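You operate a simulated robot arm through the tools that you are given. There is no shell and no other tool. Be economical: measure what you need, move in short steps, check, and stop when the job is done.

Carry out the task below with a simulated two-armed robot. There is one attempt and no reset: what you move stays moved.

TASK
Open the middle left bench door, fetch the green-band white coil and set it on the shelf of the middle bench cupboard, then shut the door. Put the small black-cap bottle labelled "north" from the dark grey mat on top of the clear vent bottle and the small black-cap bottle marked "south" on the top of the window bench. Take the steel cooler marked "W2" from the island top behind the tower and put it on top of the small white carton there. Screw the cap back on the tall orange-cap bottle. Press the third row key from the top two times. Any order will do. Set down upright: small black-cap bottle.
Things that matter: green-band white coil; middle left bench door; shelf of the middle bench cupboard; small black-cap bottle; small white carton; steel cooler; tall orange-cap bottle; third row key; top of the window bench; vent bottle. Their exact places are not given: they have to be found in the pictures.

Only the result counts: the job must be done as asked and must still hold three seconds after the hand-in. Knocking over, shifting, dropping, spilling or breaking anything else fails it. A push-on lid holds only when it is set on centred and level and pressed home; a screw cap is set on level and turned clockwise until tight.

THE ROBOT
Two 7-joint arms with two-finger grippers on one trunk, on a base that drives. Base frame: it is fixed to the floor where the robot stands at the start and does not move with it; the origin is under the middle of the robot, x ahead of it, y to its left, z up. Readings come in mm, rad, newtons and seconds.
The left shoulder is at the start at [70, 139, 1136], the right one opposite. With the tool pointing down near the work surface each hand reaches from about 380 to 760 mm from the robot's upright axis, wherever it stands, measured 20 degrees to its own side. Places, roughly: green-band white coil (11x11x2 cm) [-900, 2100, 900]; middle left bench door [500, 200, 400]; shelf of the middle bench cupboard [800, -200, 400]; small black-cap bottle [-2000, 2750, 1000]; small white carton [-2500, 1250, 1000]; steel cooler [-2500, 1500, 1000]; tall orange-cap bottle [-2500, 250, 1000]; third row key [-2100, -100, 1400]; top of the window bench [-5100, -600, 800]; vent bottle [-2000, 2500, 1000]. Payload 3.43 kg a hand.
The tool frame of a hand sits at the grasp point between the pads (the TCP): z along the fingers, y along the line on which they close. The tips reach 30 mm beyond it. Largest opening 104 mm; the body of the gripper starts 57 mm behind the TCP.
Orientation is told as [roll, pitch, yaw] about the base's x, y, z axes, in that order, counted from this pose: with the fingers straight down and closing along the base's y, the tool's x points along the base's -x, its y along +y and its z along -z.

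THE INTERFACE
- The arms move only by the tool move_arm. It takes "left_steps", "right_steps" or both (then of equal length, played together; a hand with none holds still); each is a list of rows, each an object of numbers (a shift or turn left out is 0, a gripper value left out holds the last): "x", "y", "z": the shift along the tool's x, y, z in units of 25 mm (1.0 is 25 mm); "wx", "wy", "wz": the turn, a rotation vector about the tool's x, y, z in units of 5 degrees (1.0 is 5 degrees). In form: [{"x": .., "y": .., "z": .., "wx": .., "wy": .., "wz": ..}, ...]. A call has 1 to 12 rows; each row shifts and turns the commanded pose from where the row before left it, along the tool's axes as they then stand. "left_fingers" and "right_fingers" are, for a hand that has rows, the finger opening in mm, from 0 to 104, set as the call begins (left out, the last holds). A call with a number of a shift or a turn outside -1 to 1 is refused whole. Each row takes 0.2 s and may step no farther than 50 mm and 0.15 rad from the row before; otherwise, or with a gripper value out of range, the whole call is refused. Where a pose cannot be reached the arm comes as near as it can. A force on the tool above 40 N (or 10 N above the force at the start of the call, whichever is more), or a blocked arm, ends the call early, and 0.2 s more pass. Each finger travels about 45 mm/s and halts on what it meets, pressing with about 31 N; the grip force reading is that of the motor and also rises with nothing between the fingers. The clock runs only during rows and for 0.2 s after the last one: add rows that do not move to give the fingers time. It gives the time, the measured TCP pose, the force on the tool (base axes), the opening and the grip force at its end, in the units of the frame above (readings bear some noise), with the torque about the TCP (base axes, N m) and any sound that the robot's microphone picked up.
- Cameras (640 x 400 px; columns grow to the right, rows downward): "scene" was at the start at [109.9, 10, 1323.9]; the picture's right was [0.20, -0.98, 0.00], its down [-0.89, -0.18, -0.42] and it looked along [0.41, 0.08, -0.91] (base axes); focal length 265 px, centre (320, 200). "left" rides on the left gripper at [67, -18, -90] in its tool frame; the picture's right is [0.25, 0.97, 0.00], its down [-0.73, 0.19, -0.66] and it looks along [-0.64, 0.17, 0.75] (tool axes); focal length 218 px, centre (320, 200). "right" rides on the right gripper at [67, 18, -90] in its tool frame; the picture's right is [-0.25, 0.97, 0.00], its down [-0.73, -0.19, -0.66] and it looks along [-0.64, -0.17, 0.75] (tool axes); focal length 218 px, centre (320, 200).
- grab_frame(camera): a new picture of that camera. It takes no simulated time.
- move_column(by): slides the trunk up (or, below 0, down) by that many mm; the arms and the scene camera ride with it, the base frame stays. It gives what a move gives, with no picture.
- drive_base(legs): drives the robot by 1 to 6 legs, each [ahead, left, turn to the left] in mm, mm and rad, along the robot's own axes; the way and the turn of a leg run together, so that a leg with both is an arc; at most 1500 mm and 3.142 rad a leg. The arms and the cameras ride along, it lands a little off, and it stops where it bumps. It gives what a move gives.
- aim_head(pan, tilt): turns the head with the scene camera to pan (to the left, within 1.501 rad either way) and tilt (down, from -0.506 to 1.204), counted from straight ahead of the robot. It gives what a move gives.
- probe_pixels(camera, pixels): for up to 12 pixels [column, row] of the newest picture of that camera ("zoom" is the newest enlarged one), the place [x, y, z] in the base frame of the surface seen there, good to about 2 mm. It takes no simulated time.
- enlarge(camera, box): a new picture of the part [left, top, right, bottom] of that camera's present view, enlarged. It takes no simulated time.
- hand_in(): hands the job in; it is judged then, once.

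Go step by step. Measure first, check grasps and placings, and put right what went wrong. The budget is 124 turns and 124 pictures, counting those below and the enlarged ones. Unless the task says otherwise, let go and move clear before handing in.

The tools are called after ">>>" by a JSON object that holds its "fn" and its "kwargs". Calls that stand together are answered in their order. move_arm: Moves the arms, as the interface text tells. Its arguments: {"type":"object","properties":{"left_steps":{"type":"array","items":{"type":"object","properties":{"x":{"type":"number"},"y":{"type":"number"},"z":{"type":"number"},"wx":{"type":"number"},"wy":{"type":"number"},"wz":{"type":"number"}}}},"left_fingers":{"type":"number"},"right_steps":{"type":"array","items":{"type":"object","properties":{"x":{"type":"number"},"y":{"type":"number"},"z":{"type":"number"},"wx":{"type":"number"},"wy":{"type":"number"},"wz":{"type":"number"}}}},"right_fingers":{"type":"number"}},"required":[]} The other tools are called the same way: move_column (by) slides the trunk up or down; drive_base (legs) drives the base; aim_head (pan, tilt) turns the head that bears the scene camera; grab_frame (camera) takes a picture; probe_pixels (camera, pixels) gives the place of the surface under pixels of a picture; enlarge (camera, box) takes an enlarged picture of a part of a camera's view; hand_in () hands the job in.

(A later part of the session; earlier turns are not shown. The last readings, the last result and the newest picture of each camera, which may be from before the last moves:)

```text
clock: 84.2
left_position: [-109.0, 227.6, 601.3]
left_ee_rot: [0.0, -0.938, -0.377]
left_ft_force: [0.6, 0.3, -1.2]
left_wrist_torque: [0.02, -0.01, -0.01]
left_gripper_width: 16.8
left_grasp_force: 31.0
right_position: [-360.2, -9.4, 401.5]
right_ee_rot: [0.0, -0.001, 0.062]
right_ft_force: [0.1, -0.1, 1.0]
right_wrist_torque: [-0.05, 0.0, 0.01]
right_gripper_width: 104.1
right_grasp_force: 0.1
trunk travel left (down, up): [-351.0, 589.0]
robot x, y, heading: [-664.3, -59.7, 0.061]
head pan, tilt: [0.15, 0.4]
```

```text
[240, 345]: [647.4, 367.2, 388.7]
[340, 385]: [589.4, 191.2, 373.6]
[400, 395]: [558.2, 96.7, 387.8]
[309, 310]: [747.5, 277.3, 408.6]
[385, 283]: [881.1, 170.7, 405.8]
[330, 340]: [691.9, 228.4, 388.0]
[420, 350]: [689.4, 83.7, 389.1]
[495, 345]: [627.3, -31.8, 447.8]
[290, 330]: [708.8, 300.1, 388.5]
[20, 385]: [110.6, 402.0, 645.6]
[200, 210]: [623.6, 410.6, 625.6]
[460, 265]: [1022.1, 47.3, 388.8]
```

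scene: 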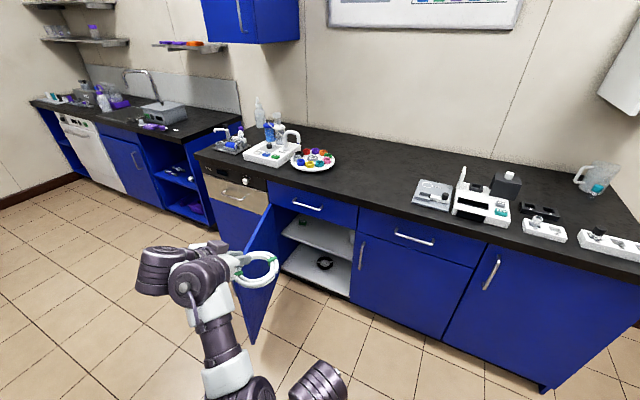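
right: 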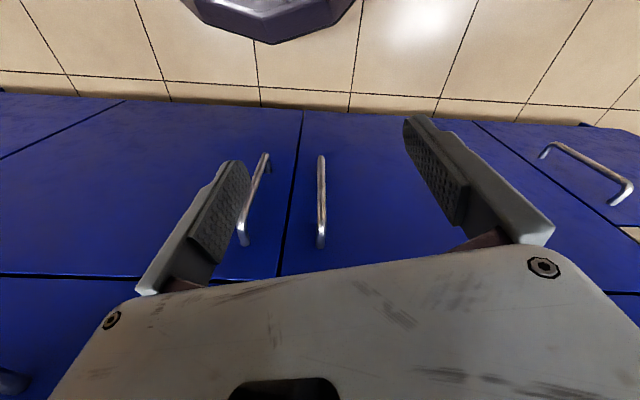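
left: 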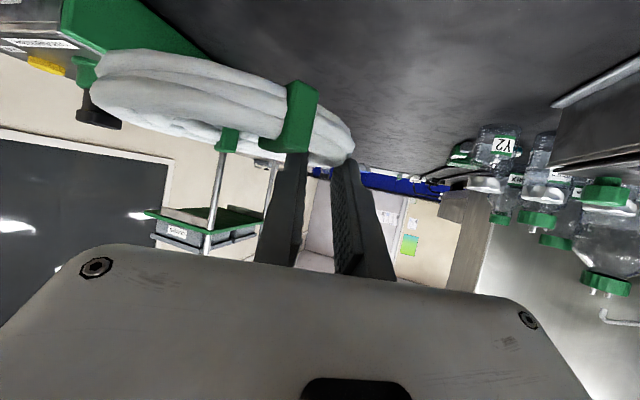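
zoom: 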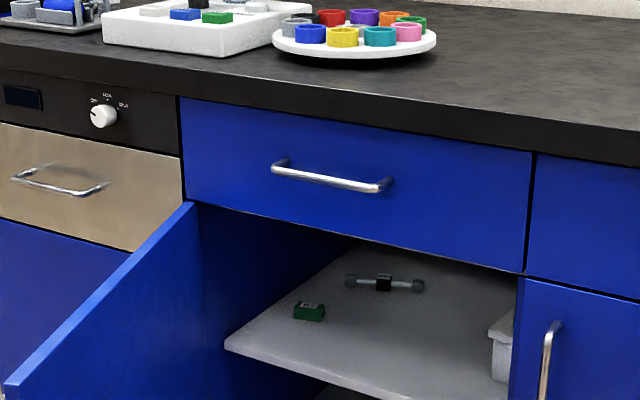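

The shelf is at z≈388 with its front edge 60 mm inside; free space lies around (650, 130). I'll lower to approach height and drive in so the coil comes to the opening.

>>> {"fn": "move_column", "kwargs": {"by": -165}}

>>> {"fn": "drive_base", "kwargs": {"legs": [[0, -62, 0], [580, 0, 0]]}}

>>> {"fn": "aim_head", "kwargs": {"pan": 0.25, "tilt": 0.6}}

>>> {"fn": "grab_frame", "kwargs": {"camera": "scene"}}

>>> {"fn": "grab_frame", "kwargs": {"camera": "left"}}

```text
clock: 86.1
left_position: [-110.2, 229.5, 437.0]
left_ee_rot: [-0.001, -0.937, -0.375]
left_ft_force: [1.0, -0.4, -0.2]
left_wrist_torque: [0.01, -0.03, 0.03]
left_gripper_width: 16.6
left_grasp_force: 30.8
right_position: [-360.3, -8.8, 236.4]
right_ee_rot: [0.002, -0.002, 0.061]
right_ft_force: [-0.1, -0.4, 0.8]
right_wrist_torque: [-0.01, 0.01, -0.03]
right_gripper_width: 104.0
right_grasp_force: 0.2
trunk travel left (down, up): [-186.0, 754.0]
robot x, y, heading: [-665.7, -55.7, 0.067]
head pan, tilt: [0.15, 0.4]
```

```text
clock: 89.9
left_position: [464.5, 199.6, 435.9]
left_ee_rot: [0.001, -0.938, -0.377]
left_ft_force: [-0.3, 0.9, -0.8]
left_wrist_torque: [0.04, 0.03, -0.01]
left_gripper_width: 16.6
left_grasp_force: 31.0
right_position: [216.1, -38.6, 236.0]
right_ee_rot: [0.0, -0.001, 0.06]
right_ft_force: [0.7, 0.7, 0.1]
right_wrist_torque: [0.03, -0.01, 0.01]
right_gripper_width: 104.0
right_grasp_force: 0.1
trunk travel left (down, up): [-186.0, 754.0]
robot x, y, heading: [-87.2, -84.3, 0.061]
head pan, tilt: [0.15, 0.4]
```

```text
clock: 90.7
left_position: [465.1, 198.9, 436.7]
left_ee_rot: [-0.001, -0.937, -0.377]
left_ft_force: [0.1, -0.2, -0.4]
left_wrist_torque: [0.02, 0.02, 0.0]
left_gripper_width: 16.5
left_grasp_force: 31.0
right_position: [215.3, -37.0, 236.3]
right_ee_rot: [0.002, 0.001, 0.059]
right_ft_force: [0.6, -0.7, -0.1]
right_wrist_torque: [0.01, 0.01, -0.01]
right_gripper_width: 103.8
right_grasp_force: 0.0
trunk travel left (down, up): [-186.0, 754.0]
robot x, y, heading: [-90.2, -87.2, 0.061]
head pan, tilt: [0.25, 0.6]
```

```text
96 pictures are left
```

scene: 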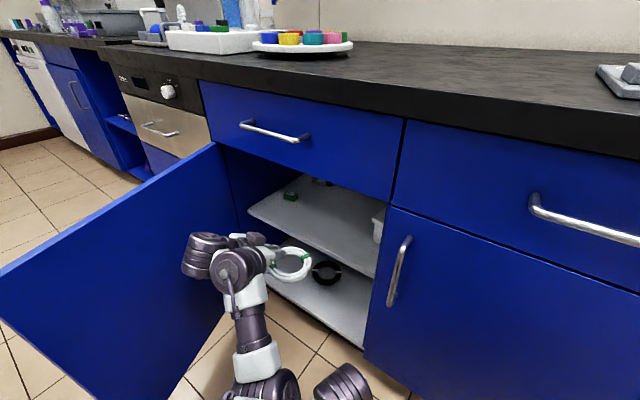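

```text
95 pictures are left
```

left: 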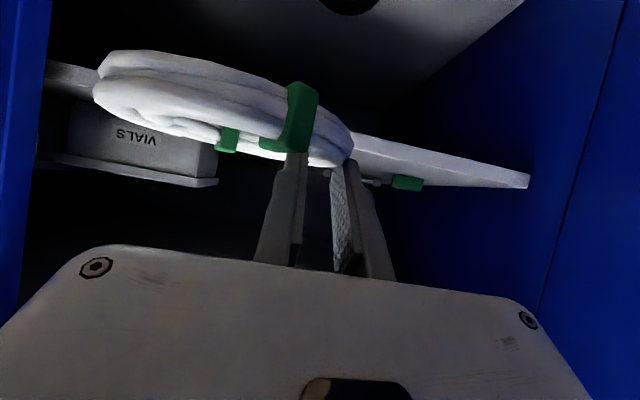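

All clear: the coil is level with the opening and 45 mm above the shelf region. I'll drive 70 mm on, extend the arm 130 mm along its direction, and look.

>>> {"fn": "drive_base", "kwargs": {"legs": [[70, 0, 0]]}}

>>> {"fn": "move_arm", "kwargs": {"left_steps": [{"x": -0.52, "z": 0.71}, {"x": -0.52, "z": 0.71}, {"x": -0.52, "z": 0.71}, {"x": -0.52, "z": 0.71}, {"x": -0.52, "z": 0.71}, {"x": -0.52, "z": 0.71}]}}

>>> {"fn": "grab_frame", "kwargs": {"camera": "scene"}}

>>> {"fn": "grab_frame", "kwargs": {"camera": "left"}}

```text
clock: 91.7
left_position: [536.0, 204.0, 435.7]
left_ee_rot: [0.001, -0.939, -0.378]
left_ft_force: [-0.5, 0.3, 0.5]
left_wrist_torque: [-0.01, 0.01, -0.01]
left_gripper_width: 16.7
left_grasp_force: 30.9
right_position: [284.2, -34.7, 236.9]
right_ee_rot: [0.001, -0.001, 0.059]
right_ft_force: [-1.0, -0.1, -0.6]
right_wrist_torque: [0.0, 0.0, 0.02]
right_gripper_width: 103.7
right_grasp_force: 0.0
trunk travel left (down, up): [-186.0, 754.0]
robot x, y, heading: [-19.2, -85.5, 0.059]
head pan, tilt: [0.25, 0.6]
```

```text
clock: 93.3
left_position: [639.2, 191.2, 443.5]
left_ee_rot: [0.054, -0.924, -0.378]
left_ft_force: [0.4, -0.3, -0.7]
left_wrist_torque: [0.02, 0.0, 0.0]
left_gripper_width: 16.6
left_grasp_force: 31.0
left hand out of reach, approached as far as the arm can: row 6
right_position: [284.6, -33.1, 236.5]
right_ee_rot: [0.0, 0.002, 0.064]
right_ft_force: [-0.2, 0.7, 0.3]
right_wrist_torque: [0.02, -0.02, 0.02]
right_gripper_width: 104.4
right_grasp_force: 0.1
trunk travel left (down, up): [-186.0, 754.0]
robot x, y, heading: [-19.1, -83.6, 0.058]
head pan, tilt: [0.25, 0.6]
stopped in row 6 (left hand): the arm was blocked; the commanded pose is now the measured one
```

```text
94 pictures are left
```

scene: 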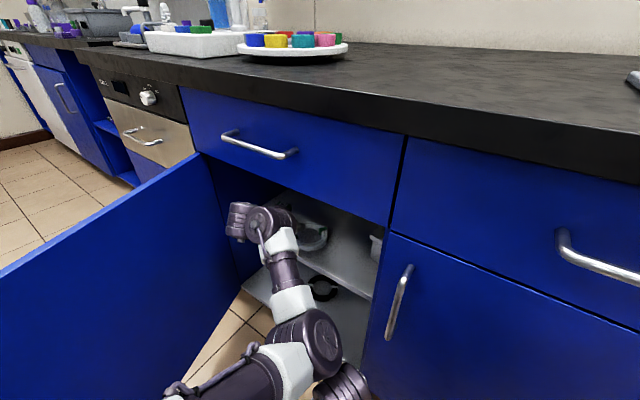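

```text
93 pictures are left
```

left: 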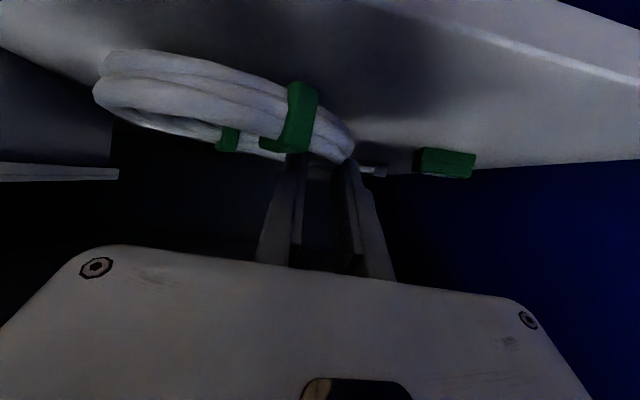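

The arm stopped at its limit with the ring's near edge just over the shelf edge; I'll drive 35 mm further and lower with the column.

>>> {"fn": "drive_base", "kwargs": {"legs": [[35, 0, 0]]}}

>>> {"fn": "move_column", "kwargs": {"by": -19}}

>>> {"fn": "grab_frame", "kwargs": {"camera": "left"}}

```text
clock: 94.1
left_position: [674.7, 190.6, 443.2]
left_ee_rot: [0.052, -0.924, -0.373]
left_ft_force: [0.2, -0.4, -1.1]
left_wrist_torque: [0.01, 0.03, 0.02]
left_gripper_width: 17.0
left_grasp_force: 31.2
right_position: [317.9, -30.2, 235.5]
right_ee_rot: [0.001, 0.002, 0.063]
right_ft_force: [-0.4, 0.5, 0.1]
right_wrist_torque: [0.0, 0.01, -0.01]
right_gripper_width: 104.1
right_grasp_force: 0.1
trunk travel left (down, up): [-186.0, 754.0]
robot x, y, heading: [13.5, -81.0, 0.062]
head pan, tilt: [0.25, 0.6]
```

```text
clock: 94.8
left_position: [674.5, 192.9, 423.8]
left_ee_rot: [0.055, -0.927, -0.377]
left_ft_force: [0.1, 0.2, 0.0]
left_wrist_torque: [-0.02, 0.01, 0.04]
left_gripper_width: 16.7
left_grasp_force: 30.9
right_position: [317.9, -28.5, 216.7]
right_ee_rot: [0.002, 0.003, 0.063]
right_ft_force: [0.2, 0.9, -0.1]
right_wrist_torque: [0.0, 0.01, 0.01]
right_gripper_width: 103.9
right_grasp_force: 0.2
trunk travel left (down, up): [-167.0, 773.0]
robot x, y, heading: [14.7, -80.9, 0.06]
head pan, tilt: [0.25, 0.6]
```

```text
92 pictures are left
```

left: 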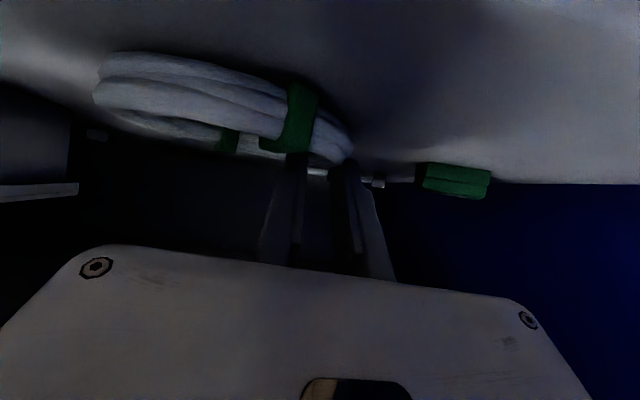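

Nearly on the shelf. I'll lower 3 mm, open to 40 mm, then slide the hand out along its own axis.

>>> {"fn": "move_column", "kwargs": {"by": -3}}

>>> {"fn": "move_arm", "kwargs": {"left_steps": [{}, {}, {}, {}], "left_fingers": 44}}

>>> {"fn": "move_arm", "kwargs": {"left_steps": [{"z": -0.7}, {"z": -0.9}, {"z": -0.9}, {"z": -0.9}]}}

>>> {"fn": "grab_frame", "kwargs": {"camera": "left"}}

```text
clock: 95.3
left_position: [675.2, 192.9, 421.8]
left_ee_rot: [0.055, -0.925, -0.38]
left_ft_force: [0.3, 4.6, 5.7]
left_wrist_torque: [-0.36, -0.13, 0.07]
left_gripper_width: 16.7
left_grasp_force: 31.1
right_position: [318.1, -30.4, 214.7]
right_ee_rot: [0.002, 0.001, 0.065]
right_ft_force: [0.3, 0.2, 0.6]
right_wrist_torque: [0.02, -0.02, -0.04]
right_gripper_width: 104.0
right_grasp_force: 0.1
trunk travel left (down, up): [-164.0, 776.0]
robot x, y, heading: [14.9, -79.7, 0.063]
head pan, tilt: [0.25, 0.6]
```

```text
clock: 96.3
left_position: [673.8, 191.4, 421.9]
left_ee_rot: [0.055, -0.926, -0.376]
left_ft_force: [-1.4, -0.3, -0.1]
left_wrist_torque: [0.01, 0.02, 0.02]
left_gripper_width: 43.9
left_grasp_force: 0.0
right_position: [318.9, -31.1, 214.4]
right_ee_rot: [0.002, 0.002, 0.064]
right_ft_force: [0.6, -0.1, 0.0]
right_wrist_torque: [-0.02, 0.02, -0.01]
right_gripper_width: 103.9
right_grasp_force: 0.1
trunk travel left (down, up): [-164.0, 776.0]
robot x, y, heading: [12.2, -78.4, 0.059]
head pan, tilt: [0.25, 0.6]
```

```text
clock: 97.3
left_position: [609.9, 210.9, 472.1]
left_ee_rot: [0.052, -0.923, -0.378]
left_ft_force: [0.1, 0.0, -0.1]
left_wrist_torque: [-0.01, -0.02, -0.03]
left_gripper_width: 44.2
left_grasp_force: 0.0
right_position: [318.4, -29.0, 214.7]
right_ee_rot: [0.005, -0.001, 0.063]
right_ft_force: [0.2, 0.7, 0.4]
right_wrist_torque: [-0.01, -0.01, 0.01]
right_gripper_width: 103.5
right_grasp_force: 0.0
trunk travel left (down, up): [-164.0, 776.0]
robot x, y, heading: [15.0, -75.1, 0.061]
head pan, tilt: [0.25, 0.6]
```

```text
91 pictures are left
```

left: 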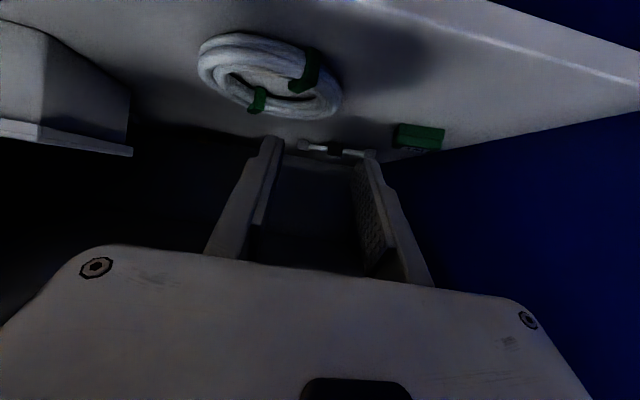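

The coil lies flat on the shelf. Now I'll back out, go around the open door to its handle side, and look at it for a fresh grip.

>>> {"fn": "drive_base", "kwargs": {"legs": [[-600, 0, 0], [0, 1230, 0], [0, 0, -1.437], [60, 380, 0]]}}

>>> {"fn": "move_column", "kwargs": {"by": 55}}

>>> {"fn": "aim_head", "kwargs": {"pan": 0.3, "tilt": 0.65}}

>>> {"fn": "grab_frame", "kwargs": {"camera": "scene"}}

>>> {"fn": "grab_frame", "kwargs": {"camera": "left"}}

```text
clock: 112.1
left_position: [69.4, 545.1, 474.1]
left_ee_rot: [0.052, -0.925, -1.837]
left_ft_force: [-0.4, 1.5, 0.0]
left_wrist_torque: [-0.01, 0.05, -0.01]
left_gripper_width: 43.9
left_grasp_force: 0.0
right_position: [-203.4, 806.8, 212.8]
right_ee_rot: [0.001, 0.002, -1.394]
right_ft_force: [-0.1, -0.1, -0.4]
right_wrist_torque: [0.02, 0.0, -0.01]
right_gripper_width: 103.9
right_grasp_force: 0.2
trunk travel left (down, up): [-164.0, 776.0]
robot x, y, heading: [-287.9, 1102.8, -1.398]
head pan, tilt: [0.25, 0.6]
```

```text
clock: 113.1
left_position: [70.5, 543.2, 528.1]
left_ee_rot: [0.052, -0.925, -1.836]
left_ft_force: [0.0, 0.5, -0.2]
left_wrist_torque: [-0.03, 0.01, -0.02]
left_gripper_width: 43.8
left_grasp_force: 0.1
right_position: [-203.7, 806.6, 269.8]
right_ee_rot: [0.001, 0.001, -1.395]
right_ft_force: [-0.6, 0.9, 0.4]
right_wrist_torque: [0.02, -0.04, 0.01]
right_gripper_width: 103.9
right_grasp_force: 0.0
trunk travel left (down, up): [-219.0, 721.0]
robot x, y, heading: [-285.7, 1104.2, -1.397]
head pan, tilt: [0.25, 0.6]
```

```text
clock: 113.7
left_position: [70.7, 543.2, 528.3]
left_ee_rot: [0.052, -0.925, -1.837]
left_ft_force: [-0.9, -0.3, -0.1]
left_wrist_torque: [0.01, 0.02, 0.03]
left_gripper_width: 43.8
left_grasp_force: 0.2
right_position: [-204.0, 807.2, 268.3]
right_ee_rot: [0.001, 0.001, -1.396]
right_ft_force: [0.1, 0.3, 0.7]
right_wrist_torque: [0.02, -0.02, -0.01]
right_gripper_width: 103.8
right_grasp_force: 0.0
trunk travel left (down, up): [-219.0, 721.0]
robot x, y, heading: [-285.9, 1104.5, -1.399]
head pan, tilt: [0.3, 0.649]
```

```text
90 pictures are left
```

scene: 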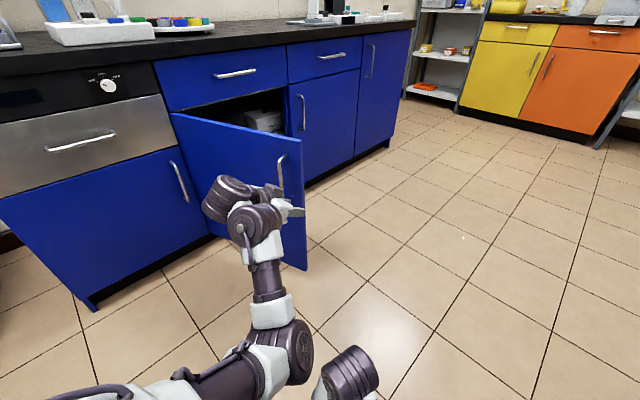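

```text
89 pictures are left
```

left: 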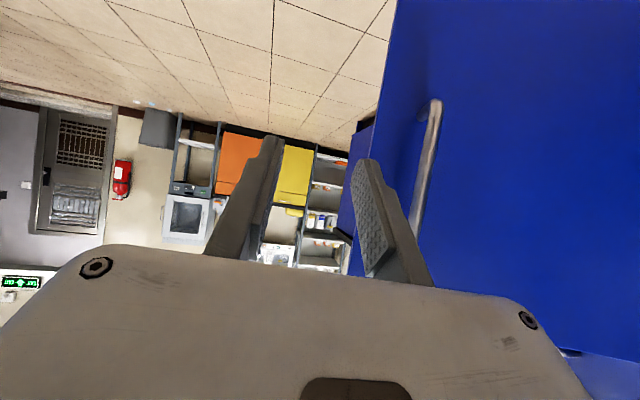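

The handle is at left-camera (435,110)–(413,230), to the hand's left. I'll measure it.

>>> {"fn": "probe_pixels", "kwargs": {"camera": "left", "pixels": [[436, 110], [428, 165], [415, 225], [480, 150], [383, 120], [500, 250]]}}

```text
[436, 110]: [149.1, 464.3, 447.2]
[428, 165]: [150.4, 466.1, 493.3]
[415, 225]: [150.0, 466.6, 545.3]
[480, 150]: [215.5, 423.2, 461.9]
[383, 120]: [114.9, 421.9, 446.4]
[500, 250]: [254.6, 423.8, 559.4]
```

The rod is at (150, 466). I'll shift the base sideways to line up, then go in along the tool and grip.

>>> {"fn": "drive_base", "kwargs": {"legs": [[36, 86, 0]]}}

>>> {"fn": "move_column", "kwargs": {"by": 40}}

>>> {"fn": "move_arm", "kwargs": {"left_steps": [{}, {}, {}], "left_fingers": 85}}

>>> {"fn": "grab_frame", "kwargs": {"camera": "left"}}

```text
clock: 114.8
left_position: [161.8, 523.5, 526.3]
left_ee_rot: [0.053, -0.925, -1.835]
left_ft_force: [-0.3, 0.3, -0.4]
left_wrist_torque: [-0.01, -0.04, 0.01]
left_gripper_width: 44.1
left_grasp_force: 0.1
right_position: [-113.4, 786.9, 268.6]
right_ee_rot: [0.001, 0.0, -1.393]
right_ft_force: [0.3, 0.3, 0.1]
right_wrist_torque: [0.0, 0.04, 0.04]
right_gripper_width: 104.1
right_grasp_force: 0.0
trunk travel left (down, up): [-219.0, 721.0]
robot x, y, heading: [-195.1, 1081.0, -1.394]
head pan, tilt: [0.3, 0.649]
```

```text
clock: 115.7
left_position: [161.8, 523.6, 568.3]
left_ee_rot: [0.054, -0.925, -1.833]
left_ft_force: [-0.2, -0.4, 0.4]
left_wrist_torque: [-0.05, 0.01, -0.03]
left_gripper_width: 44.0
left_grasp_force: 0.1
right_position: [-112.6, 786.4, 308.8]
right_ee_rot: [0.001, 0.001, -1.397]
right_ft_force: [0.0, 0.0, 0.2]
right_wrist_torque: [0.0, -0.02, -0.03]
right_gripper_width: 104.2
right_grasp_force: 0.1
trunk travel left (down, up): [-259.0, 681.0]
robot x, y, heading: [-194.1, 1080.8, -1.395]
head pan, tilt: [0.3, 0.649]
```

```text
clock: 116.5
left_position: [160.5, 523.5, 567.5]
left_ee_rot: [0.052, -0.926, -1.835]
left_ft_force: [0.7, -0.5, 0.5]
left_wrist_torque: [0.02, 0.01, 0.0]
left_gripper_width: 85.0
left_grasp_force: 0.1
right_position: [-112.7, 787.3, 308.1]
right_ee_rot: [0.002, 0.002, -1.393]
right_ft_force: [-0.7, -0.1, 0.3]
right_wrist_torque: [-0.02, -0.01, 0.0]
right_gripper_width: 103.8
right_grasp_force: 0.1
trunk travel left (down, up): [-259.0, 681.0]
robot x, y, heading: [-196.4, 1083.1, -1.399]
head pan, tilt: [0.3, 0.649]
```

```text
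88 pictures are left
```

left: 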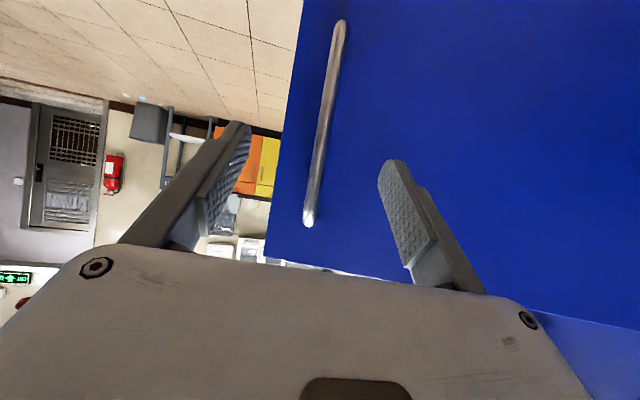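

Lined up; I go in 72 mm and grip the rod. Fitting the handle's earlier places puts the hinge at about (632, 432), which I'll use for the closing arc.

>>> {"fn": "move_arm", "kwargs": {"left_steps": [{"z": 0.96}, {"z": 0.96}, {"z": 0.96}]}}

>>> {"fn": "move_arm", "kwargs": {"left_steps": [{}, {}, {}, {}, {}, {}], "left_fingers": 0}}

>>> {"fn": "drive_base", "kwargs": {"legs": [[105, -118, 0.15], [105, -118, 0.15], [105, -118, 0.15], [105, -118, 0.15]]}}

>>> {"fn": "grab_frame", "kwargs": {"camera": "left"}}

```text
clock: 117.2
left_position: [160.4, 466.3, 530.8]
left_ee_rot: [0.084, -0.928, -1.848]
left_ft_force: [-0.6, 1.2, -0.3]
left_wrist_torque: [-0.01, 0.0, 0.04]
left_gripper_width: 85.1
left_grasp_force: 0.0
right_position: [-120.2, 792.3, 301.2]
right_ee_rot: [-0.014, 0.023, -1.397]
right_ft_force: [0.8, 1.0, -0.7]
right_wrist_torque: [0.0, -0.03, 0.01]
right_gripper_width: 104.0
right_grasp_force: 0.1
trunk travel left (down, up): [-259.0, 681.0]
robot x, y, heading: [-192.5, 1082.2, -1.393]
head pan, tilt: [0.3, 0.649]
```

```text
clock: 118.7
left_position: [160.1, 466.5, 530.0]
left_ee_rot: [0.079, -0.93, -1.842]
left_ft_force: [0.3, 0.2, 0.2]
left_wrist_torque: [0.01, 0.0, 0.0]
left_gripper_width: 0.0
left_grasp_force: 30.9
right_position: [-120.1, 789.9, 301.7]
right_ee_rot: [-0.016, 0.014, -1.396]
right_ft_force: [-0.2, 0.8, -0.5]
right_wrist_torque: [0.01, 0.02, 0.0]
right_gripper_width: 104.0
right_grasp_force: 0.0
trunk travel left (down, up): [-259.0, 681.0]
robot x, y, heading: [-195.1, 1076.4, -1.398]
head pan, tilt: [0.3, 0.649]
```

```text
clock: 123.1
left_position: [216.6, 192.2, 531.7]
left_ee_rot: [0.079, -0.931, -1.249]
left_ft_force: [-0.4, 0.3, 0.2]
left_wrist_torque: [-0.02, 0.0, -0.02]
left_gripper_width: 0.0
left_grasp_force: 30.9
right_position: [-197.1, 302.0, 303.1]
right_ee_rot: [-0.016, 0.017, -0.801]
right_ft_force: [0.0, 0.4, -1.5]
right_wrist_torque: [0.01, 0.02, 0.0]
right_gripper_width: 104.2
right_grasp_force: 0.1
trunk travel left (down, up): [-259.0, 681.0]
robot x, y, heading: [-424.9, 503.1, -0.803]
head pan, tilt: [0.3, 0.649]
```

```text
87 pictures are left
```

left: 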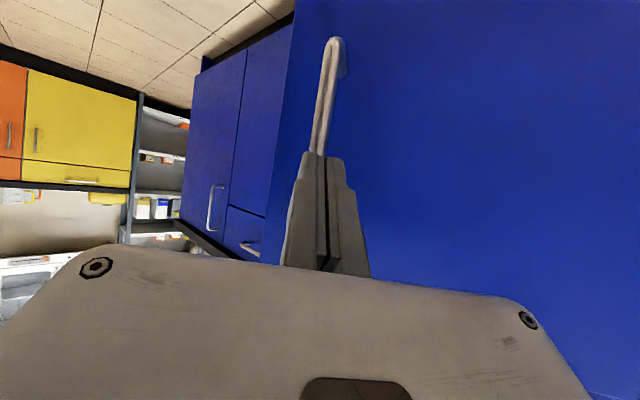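

The fingers closed short of the rod but the door is being pushed along by them on the rod (still in front at (320,100)). I continue the arc three more legs.

>>> {"fn": "drive_base", "kwargs": {"legs": [[107, -118, 0.15], [107, -118, 0.15], [107, -118, 0.15]]}}

>>> {"fn": "grab_frame", "kwargs": {"camera": "scene"}}

>>> {"fn": "grab_frame", "kwargs": {"camera": "left"}}

```text
clock: 126.5
left_position: [363.2, 37.0, 532.1]
left_ee_rot: [0.079, -0.928, -0.793]
left_ft_force: [0.8, 0.3, 0.5]
left_wrist_torque: [-0.01, 0.02, 0.01]
left_gripper_width: 0.0
left_grasp_force: 34.7
right_position: [-55.5, -46.8, 302.6]
right_ee_rot: [-0.016, 0.016, -0.347]
right_ft_force: [-0.1, 0.1, -0.3]
right_wrist_torque: [0.0, -0.01, 0.04]
right_gripper_width: 103.7
right_grasp_force: 0.1
trunk travel left (down, up): [-259.0, 681.0]
robot x, y, heading: [-346.5, 36.7, -0.347]
head pan, tilt: [0.3, 0.649]
```

```text
86 pictures are left
```

scene: 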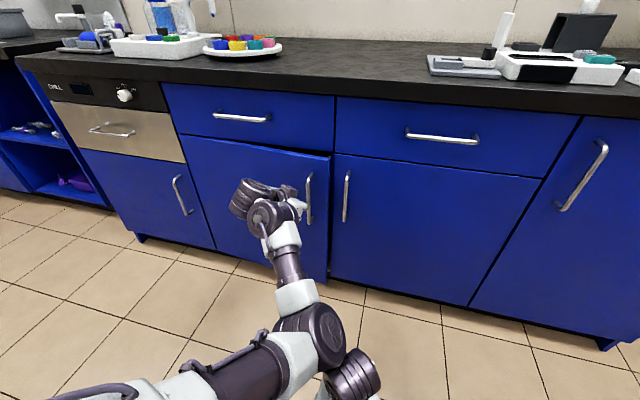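

```text
85 pictures are left
```

left: 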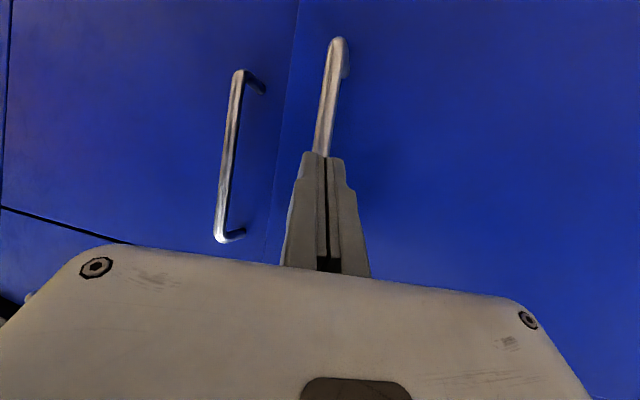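

Almost shut. I'll drive straight ahead to press it home.

>>> {"fn": "drive_base", "kwargs": {"legs": [[32, 0, 0], [20, 0, 0]]}}

>>> {"fn": "grab_frame", "kwargs": {"camera": "scene"}}

>>> {"fn": "probe_pixels", "kwargs": {"camera": "scene", "pixels": [[308, 170], [328, 165], [340, 165], [345, 185]]}}

```text
clock: 127.8
left_position: [408.0, 24.6, 532.3]
left_ee_rot: [0.082, -0.93, -0.789]
left_ft_force: [0.2, 0.9, 0.0]
left_wrist_torque: [-0.01, 0.05, 0.0]
left_gripper_width: 0.0
left_grasp_force: 35.3
right_position: [-11.2, -63.3, 301.5]
right_ee_rot: [-0.016, 0.017, -0.347]
right_ft_force: [0.2, -0.5, 0.2]
right_wrist_torque: [0.01, 0.04, 0.02]
right_gripper_width: 103.8
right_grasp_force: 0.1
trunk travel left (down, up): [-259.0, 681.0]
robot x, y, heading: [-307.1, 18.9, -0.343]
head pan, tilt: [0.3, 0.649]
stopped in leg 2: the force on the tool passed its limit at 95 N (the readings are from after the stop); the commanded pose is now the measured one
```

```text
84 pictures are left
```

scene: 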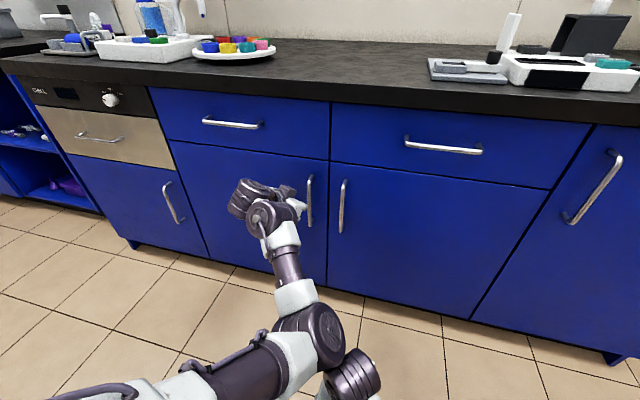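

```text
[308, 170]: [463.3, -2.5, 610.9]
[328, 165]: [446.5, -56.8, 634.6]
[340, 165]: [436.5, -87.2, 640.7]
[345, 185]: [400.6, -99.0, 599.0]
```

The door face is back at its starting place (463 at y≈−2), so it's shut. I'll back off, fold the left hand to tool-down, raise the trunk and go to the island's right end aisle.

>>> {"fn": "drive_base", "kwargs": {"legs": [[-350, 0, 0]]}}

>>> {"fn": "move_arm", "kwargs": {"left_steps": [{"wy": 0.97, "x": 0.55, "z": -0.7}, {"wy": 0.97, "x": 0.6, "z": -0.65}, {"wy": 0.97, "x": 0.65, "z": -0.6}, {"wy": 0.97, "x": 0.7, "z": -0.55}, {"wy": 0.97, "x": 0.75, "z": -0.5}, {"wy": 0.97, "x": 0.8, "z": -0.4}, {"wy": 0.97, "x": 0.8, "z": -0.3}, {"wy": 0.97, "x": 0.8, "z": -0.25}, {"wy": 0.97, "x": 0.8, "z": -0.2}, {"wy": 0.97, "x": 0.8, "z": -0.1}, {"wy": 0.97, "x": 0.8}], "left_fingers": 100}}

>>> {"fn": "move_column", "kwargs": {"by": 372}}

>>> {"fn": "drive_base", "kwargs": {"legs": [[0, 0, -1.55], [0, 0, -1.563], [0, -1400, 0], [0, -1400, 0]]}}

>>> {"fn": "aim_head", "kwargs": {"pan": 0.2, "tilt": 0.35}}

>>> {"fn": "grab_frame", "kwargs": {"camera": "scene"}}

```text
clock: 130.2
left_position: [72.0, 145.0, 532.7]
left_ee_rot: [0.08, -0.928, -0.79]
left_ft_force: [-0.6, 0.0, 0.7]
left_wrist_torque: [0.02, -0.01, 0.0]
left_gripper_width: 0.0
left_grasp_force: 35.1
right_position: [-347.1, 58.5, 301.9]
right_ee_rot: [-0.016, 0.016, -0.346]
right_ft_force: [-0.5, -0.2, -0.3]
right_wrist_torque: [0.02, 0.0, 0.03]
right_gripper_width: 103.8
right_grasp_force: 0.1
trunk travel left (down, up): [-259.0, 681.0]
robot x, y, heading: [-639.0, 137.8, -0.343]
head pan, tilt: [0.3, 0.649]
```

```text
clock: 132.6
left_position: [-213.6, 232.9, 314.9]
left_ee_rot: [0.049, 0.0, -0.726]
left_ft_force: [-0.9, -0.1, 0.5]
left_wrist_torque: [-0.01, -0.01, -0.02]
left_gripper_width: 99.9
left_grasp_force: 0.0
left hand out of reach, approached as far as the arm can: row 5, 6, 7, 8, 9, 10, 11
right_position: [-346.5, 59.0, 302.5]
right_ee_rot: [-0.016, 0.015, -0.344]
right_ft_force: [-0.4, -0.6, 1.0]
right_wrist_torque: [0.05, 0.03, 0.01]
right_gripper_width: 103.9
right_grasp_force: 0.1
trunk travel left (down, up): [-259.0, 681.0]
robot x, y, heading: [-639.8, 142.6, -0.342]
head pan, tilt: [0.3, 0.649]
```

```text
clock: 136.2
left_position: [-213.3, 233.6, 686.0]
left_ee_rot: [0.05, -0.002, -0.724]
left_ft_force: [0.4, -0.4, 0.3]
left_wrist_torque: [0.0, 0.02, -0.02]
left_gripper_width: 99.9
left_grasp_force: 0.0
right_position: [-346.1, 58.2, 673.5]
right_ee_rot: [-0.016, 0.016, -0.345]
right_ft_force: [-0.2, -0.6, 0.8]
right_wrist_torque: [0.04, 0.03, 0.01]
right_gripper_width: 104.1
right_grasp_force: 0.0
trunk travel left (down, up): [-631.0, 309.0]
robot x, y, heading: [-639.8, 136.5, -0.347]
head pan, tilt: [0.3, 0.649]
```

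```text
clock: 157.3
left_position: [-166.2, 2679.8, 687.3]
left_ee_rot: [0.049, -0.003, 2.441]
left_ft_force: [0.0, 0.5, 0.8]
left_wrist_torque: [0.02, 0.03, -0.02]
left_gripper_width: 100.3
left_grasp_force: 0.1
right_position: [-38.8, 2858.5, 673.8]
right_ee_rot: [-0.015, 0.016, 2.821]
right_ft_force: [-0.8, -0.2, -0.3]
right_wrist_torque: [-0.06, 0.0, 0.01]
right_gripper_width: 104.0
right_grasp_force: 0.0
trunk travel left (down, up): [-631.0, 309.0]
robot x, y, heading: [250.4, 2788.3, 2.825]
head pan, tilt: [0.3, 0.649]
```

```text
clock: 158.1
left_position: [-164.4, 2679.0, 686.9]
left_ee_rot: [0.047, -0.001, 2.442]
left_ft_force: [-0.2, 0.6, 0.1]
left_wrist_torque: [0.01, -0.01, 0.02]
left_gripper_width: 100.2
left_grasp_force: 0.1
right_position: [-36.8, 2857.9, 673.6]
right_ee_rot: [-0.015, 0.017, 2.821]
right_ft_force: [0.0, -0.1, 0.5]
right_wrist_torque: [0.0, 0.02, 0.01]
right_gripper_width: 103.8
right_grasp_force: 0.0
trunk travel left (down, up): [-631.0, 309.0]
robot x, y, heading: [255.6, 2782.3, 2.822]
head pan, tilt: [0.201, 0.351]
```

```text
83 pictures are left
```

scene: 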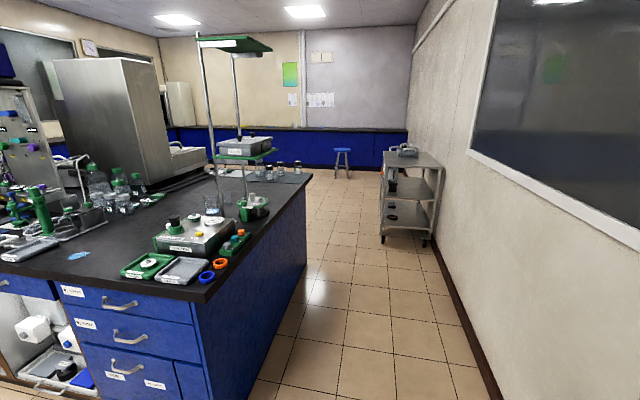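

The aisle right of the island is open, with a cart by the wall. I'll measure the passage and the island's far end.

>>> {"fn": "probe_pixels", "kwargs": {"camera": "scene", "pixels": [[446, 245], [383, 240], [425, 245], [303, 258], [310, 178], [205, 300], [297, 172], [278, 170], [475, 340], [350, 175], [385, 160], [250, 172]]}}

>>> {"fn": "enlarge", "kwargs": {"camera": "scene", "box": [150, 130, 342, 250]}}

```text
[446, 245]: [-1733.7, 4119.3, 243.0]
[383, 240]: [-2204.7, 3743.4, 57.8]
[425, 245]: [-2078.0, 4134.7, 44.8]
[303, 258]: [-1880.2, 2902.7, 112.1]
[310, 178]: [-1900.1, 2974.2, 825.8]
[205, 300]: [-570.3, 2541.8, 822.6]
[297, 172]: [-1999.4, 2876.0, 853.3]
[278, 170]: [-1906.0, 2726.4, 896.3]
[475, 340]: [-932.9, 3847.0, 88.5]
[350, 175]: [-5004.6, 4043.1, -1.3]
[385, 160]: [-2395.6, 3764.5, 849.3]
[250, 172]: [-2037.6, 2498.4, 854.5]
```

```text
3.33 times, centred on (246, 190) of scene
```

zoom: 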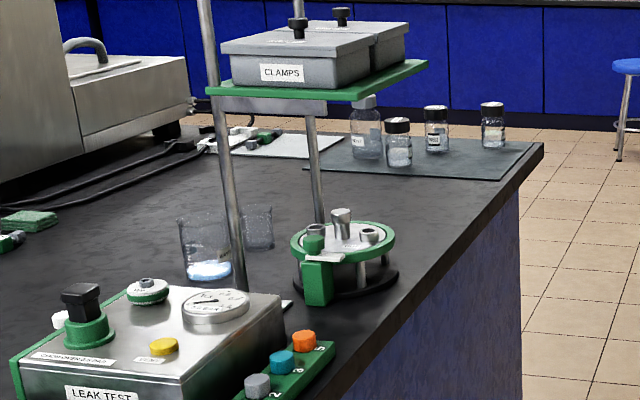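

The island's far right corner is near u≈−2790, v≈2241, and the cart leaves about 640 mm of passage. I'll turn round and back down the aisle, then slide along the far side to face the mat.

>>> {"fn": "drive_base", "kwargs": {"legs": [[0, 0, -1.57], [0, 0, -1.567], [0, -165, 0], [-1270, 0, 0], [-1270, 0, 0]]}}

>>> {"fn": "aim_head", "kwargs": {"pan": -0.6, "tilt": 0.5}}

>>> {"fn": "grab_frame", "kwargs": {"camera": "scene"}}

```text
clock: 178.3
left_position: [-1671.9, 3536.4, 688.2]
left_ee_rot: [0.049, -0.007, -0.728]
left_ft_force: [0.4, 0.4, 0.7]
left_wrist_torque: [-0.02, -0.05, 0.03]
left_gripper_width: 99.8
left_grasp_force: 0.0
right_position: [-1804.8, 3362.8, 674.0]
right_ee_rot: [-0.016, 0.009, -0.347]
right_ft_force: [-0.4, -0.7, 0.5]
right_wrist_torque: [0.01, -0.03, -0.02]
right_gripper_width: 104.0
right_grasp_force: 0.0
trunk travel left (down, up): [-631.0, 309.0]
robot x, y, heading: [-2096.6, 3441.4, -0.344]
head pan, tilt: [0.201, 0.351]
stopped in leg 5: the robot was blocked; the commanded pose is now the measured one
```

```text
clock: 179.4
left_position: [-1669.3, 3536.7, 686.9]
left_ee_rot: [0.048, -0.005, -0.725]
left_ft_force: [0.8, -0.5, 0.6]
left_wrist_torque: [-0.01, 0.0, 0.01]
left_gripper_width: 99.9
left_grasp_force: 0.1
right_position: [-1802.1, 3362.9, 673.1]
right_ee_rot: [-0.015, 0.015, -0.347]
right_ft_force: [-0.6, -0.6, -0.6]
right_wrist_torque: [-0.02, 0.01, -0.03]
right_gripper_width: 104.1
right_grasp_force: 0.1
trunk travel left (down, up): [-631.0, 309.0]
robot x, y, heading: [-2096.0, 3442.8, -0.35]
head pan, tilt: [-0.6, 0.499]
```

```text
81 pictures are left
```

scene: 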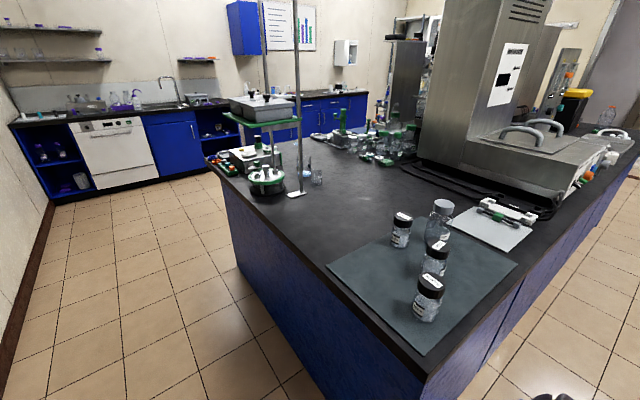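

The base was stopped near the cart, so I'll keep well clear of it now. The bottles stand at (401,230), (435,258), (429,297) with the vent bottle at (441,220); I'll zoom in for the labels.

>>> {"fn": "enlarge", "kwargs": {"camera": "scene", "box": [360, 185, 520, 335]}}

>>> {"fn": "probe_pixels", "kwargs": {"camera": "scene", "pixels": [[401, 216], [436, 246], [430, 280], [442, 204], [425, 372], [330, 265], [423, 353], [515, 268], [470, 345]]}}

>>> {"fn": "aim_head", "kwargs": {"pan": 1.4, "tilt": 0.7}}

>>> {"fn": "grab_frame", "kwargs": {"camera": "scene"}}

```text
2.67 times, centred on (440, 260) of scene
```

zoom: 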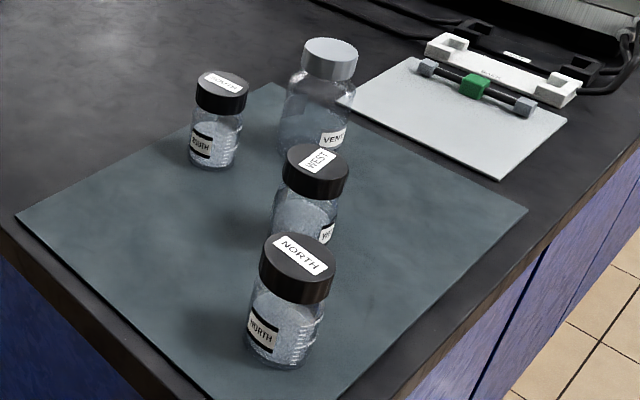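

```text
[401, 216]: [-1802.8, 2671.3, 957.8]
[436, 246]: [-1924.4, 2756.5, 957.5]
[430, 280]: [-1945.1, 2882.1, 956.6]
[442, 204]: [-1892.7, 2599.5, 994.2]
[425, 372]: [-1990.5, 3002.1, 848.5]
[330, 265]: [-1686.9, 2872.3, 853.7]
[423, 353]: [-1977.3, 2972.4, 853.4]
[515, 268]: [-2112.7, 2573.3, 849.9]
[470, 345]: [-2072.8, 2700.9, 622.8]
```

```text
clock: 181.4
left_position: [-1669.1, 3536.7, 686.8]
left_ee_rot: [0.047, -0.003, -0.726]
left_ft_force: [-0.3, 0.2, -0.4]
left_wrist_torque: [-0.03, 0.01, -0.04]
left_gripper_width: 100.1
left_grasp_force: 0.0
right_position: [-1802.9, 3361.7, 674.3]
right_ee_rot: [-0.016, 0.014, -0.347]
right_ft_force: [0.2, 0.0, -0.4]
right_wrist_torque: [0.02, -0.01, 0.02]
right_gripper_width: 104.1
right_grasp_force: 0.1
trunk travel left (down, up): [-631.0, 309.0]
robot x, y, heading: [-2094.5, 3443.6, -0.348]
head pan, tilt: [1.4, 0.7]
```

```text
79 pictures are left
```

scene: 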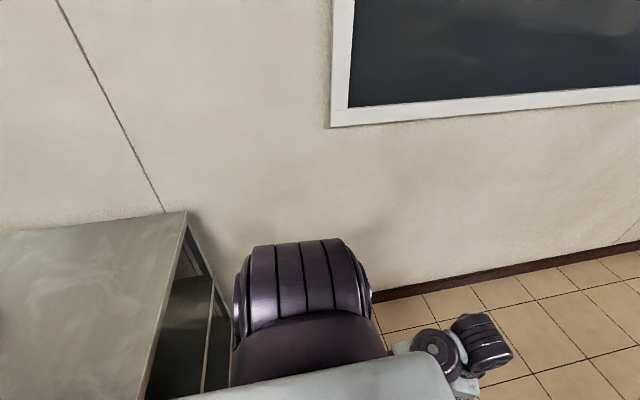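

North is at (−1945, 2882), South (−1803, 2671), the vent bottle cap top at (−1893, 2599, 994). I'll move back-right around the island's corner, away from the cart, to stand on its far side.

>>> {"fn": "drive_base", "kwargs": {"legs": [[20, -130, 0], [-195, -300, 0.033]]}}

>>> {"fn": "aim_head", "kwargs": {"pan": -0.2, "tilt": 0.75}}

>>> {"fn": "grab_frame", "kwargs": {"camera": "scene"}}

```text
clock: 184.6
left_position: [-1980.6, 3196.5, 686.4]
left_ee_rot: [0.05, -0.004, -0.693]
left_ft_force: [-1.2, 0.1, 0.1]
left_wrist_torque: [0.01, -0.03, 0.03]
left_gripper_width: 100.2
left_grasp_force: 0.0
right_position: [-2108.2, 3018.4, 675.1]
right_ee_rot: [-0.015, 0.015, -0.313]
right_ft_force: [0.0, 0.3, 0.5]
right_wrist_torque: [0.0, -0.07, 0.0]
right_gripper_width: 103.8
right_grasp_force: 0.2
trunk travel left (down, up): [-631.0, 309.0]
robot x, y, heading: [-2403.4, 3090.0, -0.313]
head pan, tilt: [1.4, 0.7]
```

```text
clock: 186.3
left_position: [-1981.7, 3197.4, 686.8]
left_ee_rot: [0.048, -0.005, -0.693]
left_ft_force: [0.0, 0.4, -0.5]
left_wrist_torque: [0.03, 0.01, -0.02]
left_gripper_width: 100.0
left_grasp_force: 0.1
right_position: [-2109.0, 3018.0, 674.3]
right_ee_rot: [-0.015, 0.015, -0.312]
right_ft_force: [-0.4, -0.2, 0.5]
right_wrist_torque: [0.0, 0.0, 0.02]
right_gripper_width: 104.3
right_grasp_force: 0.1
trunk travel left (down, up): [-631.0, 309.0]
robot x, y, heading: [-2407.8, 3090.1, -0.313]
head pan, tilt: [-0.201, 0.75]
```

```text
78 pictures are left
```

scene: 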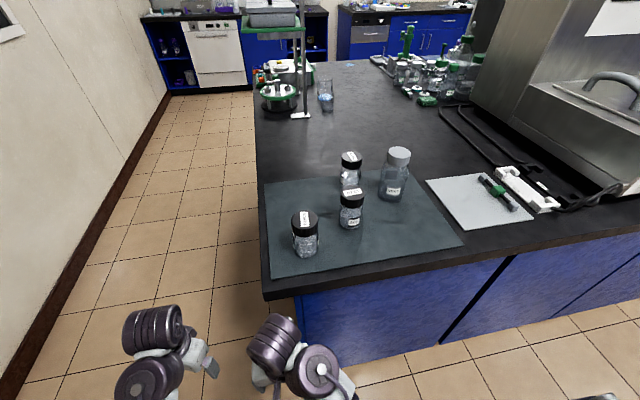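

Good stance: robot at u≈−3242, v≈2196. I'll measure the bottles closely.

>>> {"fn": "enlarge", "kwargs": {"camera": "scene", "box": [272, 135, 432, 275]}}

```text
2.86 times, centred on (352, 205) of scene
```

zoom: 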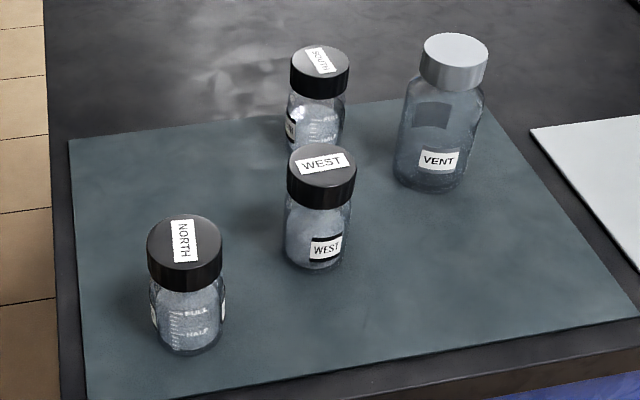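

>>> {"fn": "probe_pixels", "kwargs": {"camera": "zoom", "pixels": [[183, 238], [151, 240], [217, 240], [184, 218], [185, 262], [320, 60], [294, 62], [346, 62], [455, 48], [424, 48], [486, 50], [320, 165]]}}

```text
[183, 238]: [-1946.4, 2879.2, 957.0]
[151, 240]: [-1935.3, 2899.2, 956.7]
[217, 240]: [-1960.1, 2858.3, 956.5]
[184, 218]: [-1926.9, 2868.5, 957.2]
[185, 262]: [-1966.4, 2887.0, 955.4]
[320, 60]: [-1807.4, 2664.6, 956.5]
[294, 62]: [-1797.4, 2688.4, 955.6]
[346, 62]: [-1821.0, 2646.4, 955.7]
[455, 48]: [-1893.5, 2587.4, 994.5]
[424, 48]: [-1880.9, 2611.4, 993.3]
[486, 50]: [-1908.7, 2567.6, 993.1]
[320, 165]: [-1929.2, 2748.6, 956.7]
```

The caps are about 49 mm wide: North centre (−1947, 2879), South (−1809, 2667), vent cap centre (−1894, 2588), top 994. I'll raise and bring the right hand above North.

>>> {"fn": "move_column", "kwargs": {"by": 200}}

>>> {"fn": "move_arm", "kwargs": {"right_steps": [{"z": -0.9}, {"z": -0.9}, {"z": -0.9}, {"z": -0.9}, {"z": -0.9}, {"z": -0.9}, {"z": -0.9}]}}

>>> {"fn": "move_arm", "kwargs": {"right_steps": [{"x": -0.98, "y": -0.41}, {"x": -0.98, "y": -0.41}, {"x": -0.98, "y": -0.41}, {"x": -0.98, "y": -0.41}, {"x": -0.98, "y": -0.41}, {"x": -0.98, "y": -0.41}, {"x": -0.98, "y": -0.41}, {"x": -0.98, "y": -0.41}], "right_fingers": 90}}

>>> {"fn": "grab_frame", "kwargs": {"camera": "right"}}

```text
clock: 188.4
left_position: [-1981.9, 3197.1, 885.9]
left_ee_rot: [0.051, -0.003, -0.692]
left_ft_force: [-0.5, 0.4, -0.5]
left_wrist_torque: [0.0, 0.04, 0.02]
left_gripper_width: 100.1
left_grasp_force: 0.1
right_position: [-2107.8, 3016.7, 873.9]
right_ee_rot: [-0.017, 0.014, -0.311]
right_ft_force: [-0.6, -0.5, 0.2]
right_wrist_torque: [0.01, 0.01, -0.01]
right_gripper_width: 104.1
right_grasp_force: 0.1
trunk travel left (down, up): [-831.0, 109.0]
robot x, y, heading: [-2401.6, 3085.8, -0.312]
head pan, tilt: [-0.201, 0.75]
```

```text
clock: 190.0
left_position: [-1981.7, 3196.6, 886.8]
left_ee_rot: [0.048, -0.004, -0.693]
left_ft_force: [-0.2, -1.1, 0.2]
left_wrist_torque: [-0.03, 0.0, -0.03]
left_gripper_width: 100.0
left_grasp_force: 0.1
right_position: [-2108.2, 3015.2, 875.6]
right_ee_rot: [-0.016, 0.015, -0.314]
right_ft_force: [0.5, 0.0, -0.2]
right_wrist_torque: [0.0, -0.01, 0.0]
right_gripper_width: 104.3
right_grasp_force: 0.1
right hand out of reach, approached as far as the arm can: row 1, 2, 3, 4, 5, 6, 7
trunk travel left (down, up): [-831.0, 109.0]
robot x, y, heading: [-2402.8, 3089.8, -0.312]
head pan, tilt: [-0.201, 0.75]
```

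```text
clock: 191.1
left_position: [-1982.7, 3197.7, 887.3]
left_ee_rot: [0.049, -0.005, -0.691]
left_ft_force: [0.4, 0.1, 0.3]
left_wrist_torque: [0.05, -0.02, 0.0]
left_gripper_width: 100.3
left_grasp_force: 0.0
right_position: [-2028.9, 2946.2, 876.2]
right_ee_rot: [-0.018, 0.028, -0.312]
right_ft_force: [0.1, -0.1, -0.4]
right_wrist_torque: [-0.05, -0.05, 0.01]
right_gripper_width: 89.8
right_grasp_force: 0.0
trunk travel left (down, up): [-831.0, 109.0]
robot x, y, heading: [-2402.0, 3093.9, -0.311]
head pan, tilt: [-0.201, 0.75]
stopped in row 5 (right hand): the force on the tool passed its limit at 56 N (the readings are from after the stop); the commanded pose is now the measured one
```

```text
76 pictures are left
```

right: 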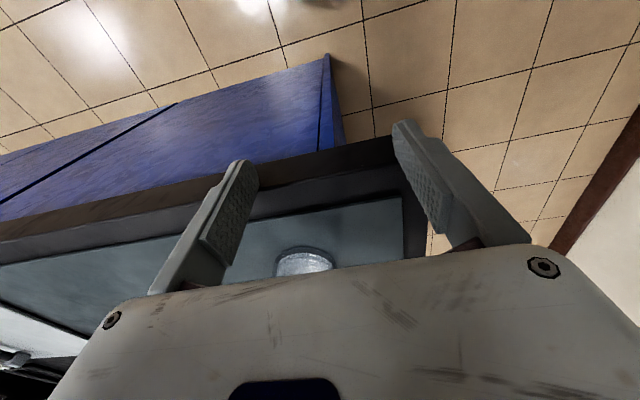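

The hand could not rise so close in and touched the table edge; nothing moved. I'll back the base 200 mm, extend and raise the hand there, then look before coming in.

>>> {"fn": "drive_base", "kwargs": {"legs": [[-200, 0, 0]]}}

>>> {"fn": "move_arm", "kwargs": {"right_steps": [{"x": -1, "y": -0.3}, {"x": -1, "y": -0.3}, {"x": -1, "y": -0.3}, {"x": -1, "y": -0.3}, {"x": -1, "y": -0.3, "z": -0.3}, {"z": -1}, {"z": -1}, {"z": -1}, {"z": -1}, {"z": -1}]}}

>>> {"fn": "move_column", "kwargs": {"by": 60}}

>>> {"fn": "grab_frame", "kwargs": {"camera": "scene"}}

```text
clock: 192.7
left_position: [-2169.0, 3257.2, 886.6]
left_ee_rot: [0.049, -0.003, -0.696]
left_ft_force: [-0.1, -0.4, 0.5]
left_wrist_torque: [0.04, -0.02, 0.01]
left_gripper_width: 100.0
left_grasp_force: 0.1
right_position: [-2215.9, 3006.0, 875.8]
right_ee_rot: [-0.016, 0.03, -0.315]
right_ft_force: [0.0, 0.5, -0.1]
right_wrist_torque: [0.0, 0.01, 0.01]
right_gripper_width: 90.1
right_grasp_force: 0.0
trunk travel left (down, up): [-831.0, 109.0]
robot x, y, heading: [-2594.9, 3151.1, -0.316]
head pan, tilt: [-0.201, 0.75]
```

```text
clock: 194.9
left_position: [-2170.1, 3257.2, 887.0]
left_ee_rot: [0.049, -0.004, -0.697]
left_ft_force: [-0.2, -0.1, 0.2]
left_wrist_torque: [0.02, 0.03, 0.03]
left_gripper_width: 100.0
left_grasp_force: 0.0
right_position: [-2105.5, 2931.8, 935.8]
right_ee_rot: [-0.016, 0.028, -0.314]
right_ft_force: [0.5, 0.1, 0.3]
right_wrist_torque: [-0.01, 0.0, 0.02]
right_gripper_width: 90.0
right_grasp_force: 0.1
right hand out of reach, approached as far as the arm can: row 8, 9, 10
trunk travel left (down, up): [-831.0, 109.0]
robot x, y, heading: [-2591.6, 3149.3, -0.313]
head pan, tilt: [-0.201, 0.75]
```

```text
clock: 195.9
left_position: [-2169.9, 3256.6, 946.8]
left_ee_rot: [0.048, -0.004, -0.696]
left_ft_force: [1.0, 0.7, 1.1]
left_wrist_torque: [0.01, 0.01, 0.02]
left_gripper_width: 100.3
left_grasp_force: 0.0
right_position: [-2104.1, 2930.8, 996.0]
right_ee_rot: [-0.017, 0.028, -0.313]
right_ft_force: [-0.5, 0.3, 0.5]
right_wrist_torque: [0.02, 0.01, -0.02]
right_gripper_width: 90.1
right_grasp_force: 0.0
trunk travel left (down, up): [-891.0, 49.0]
robot x, y, heading: [-2593.2, 3149.5, -0.316]
head pan, tilt: [-0.201, 0.75]
```

```text
75 pictures are left
```

scene: 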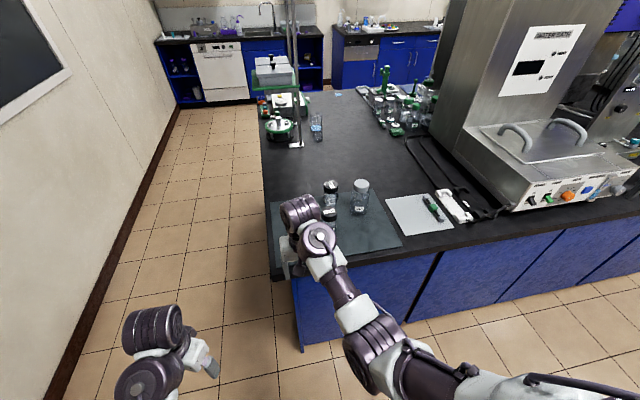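

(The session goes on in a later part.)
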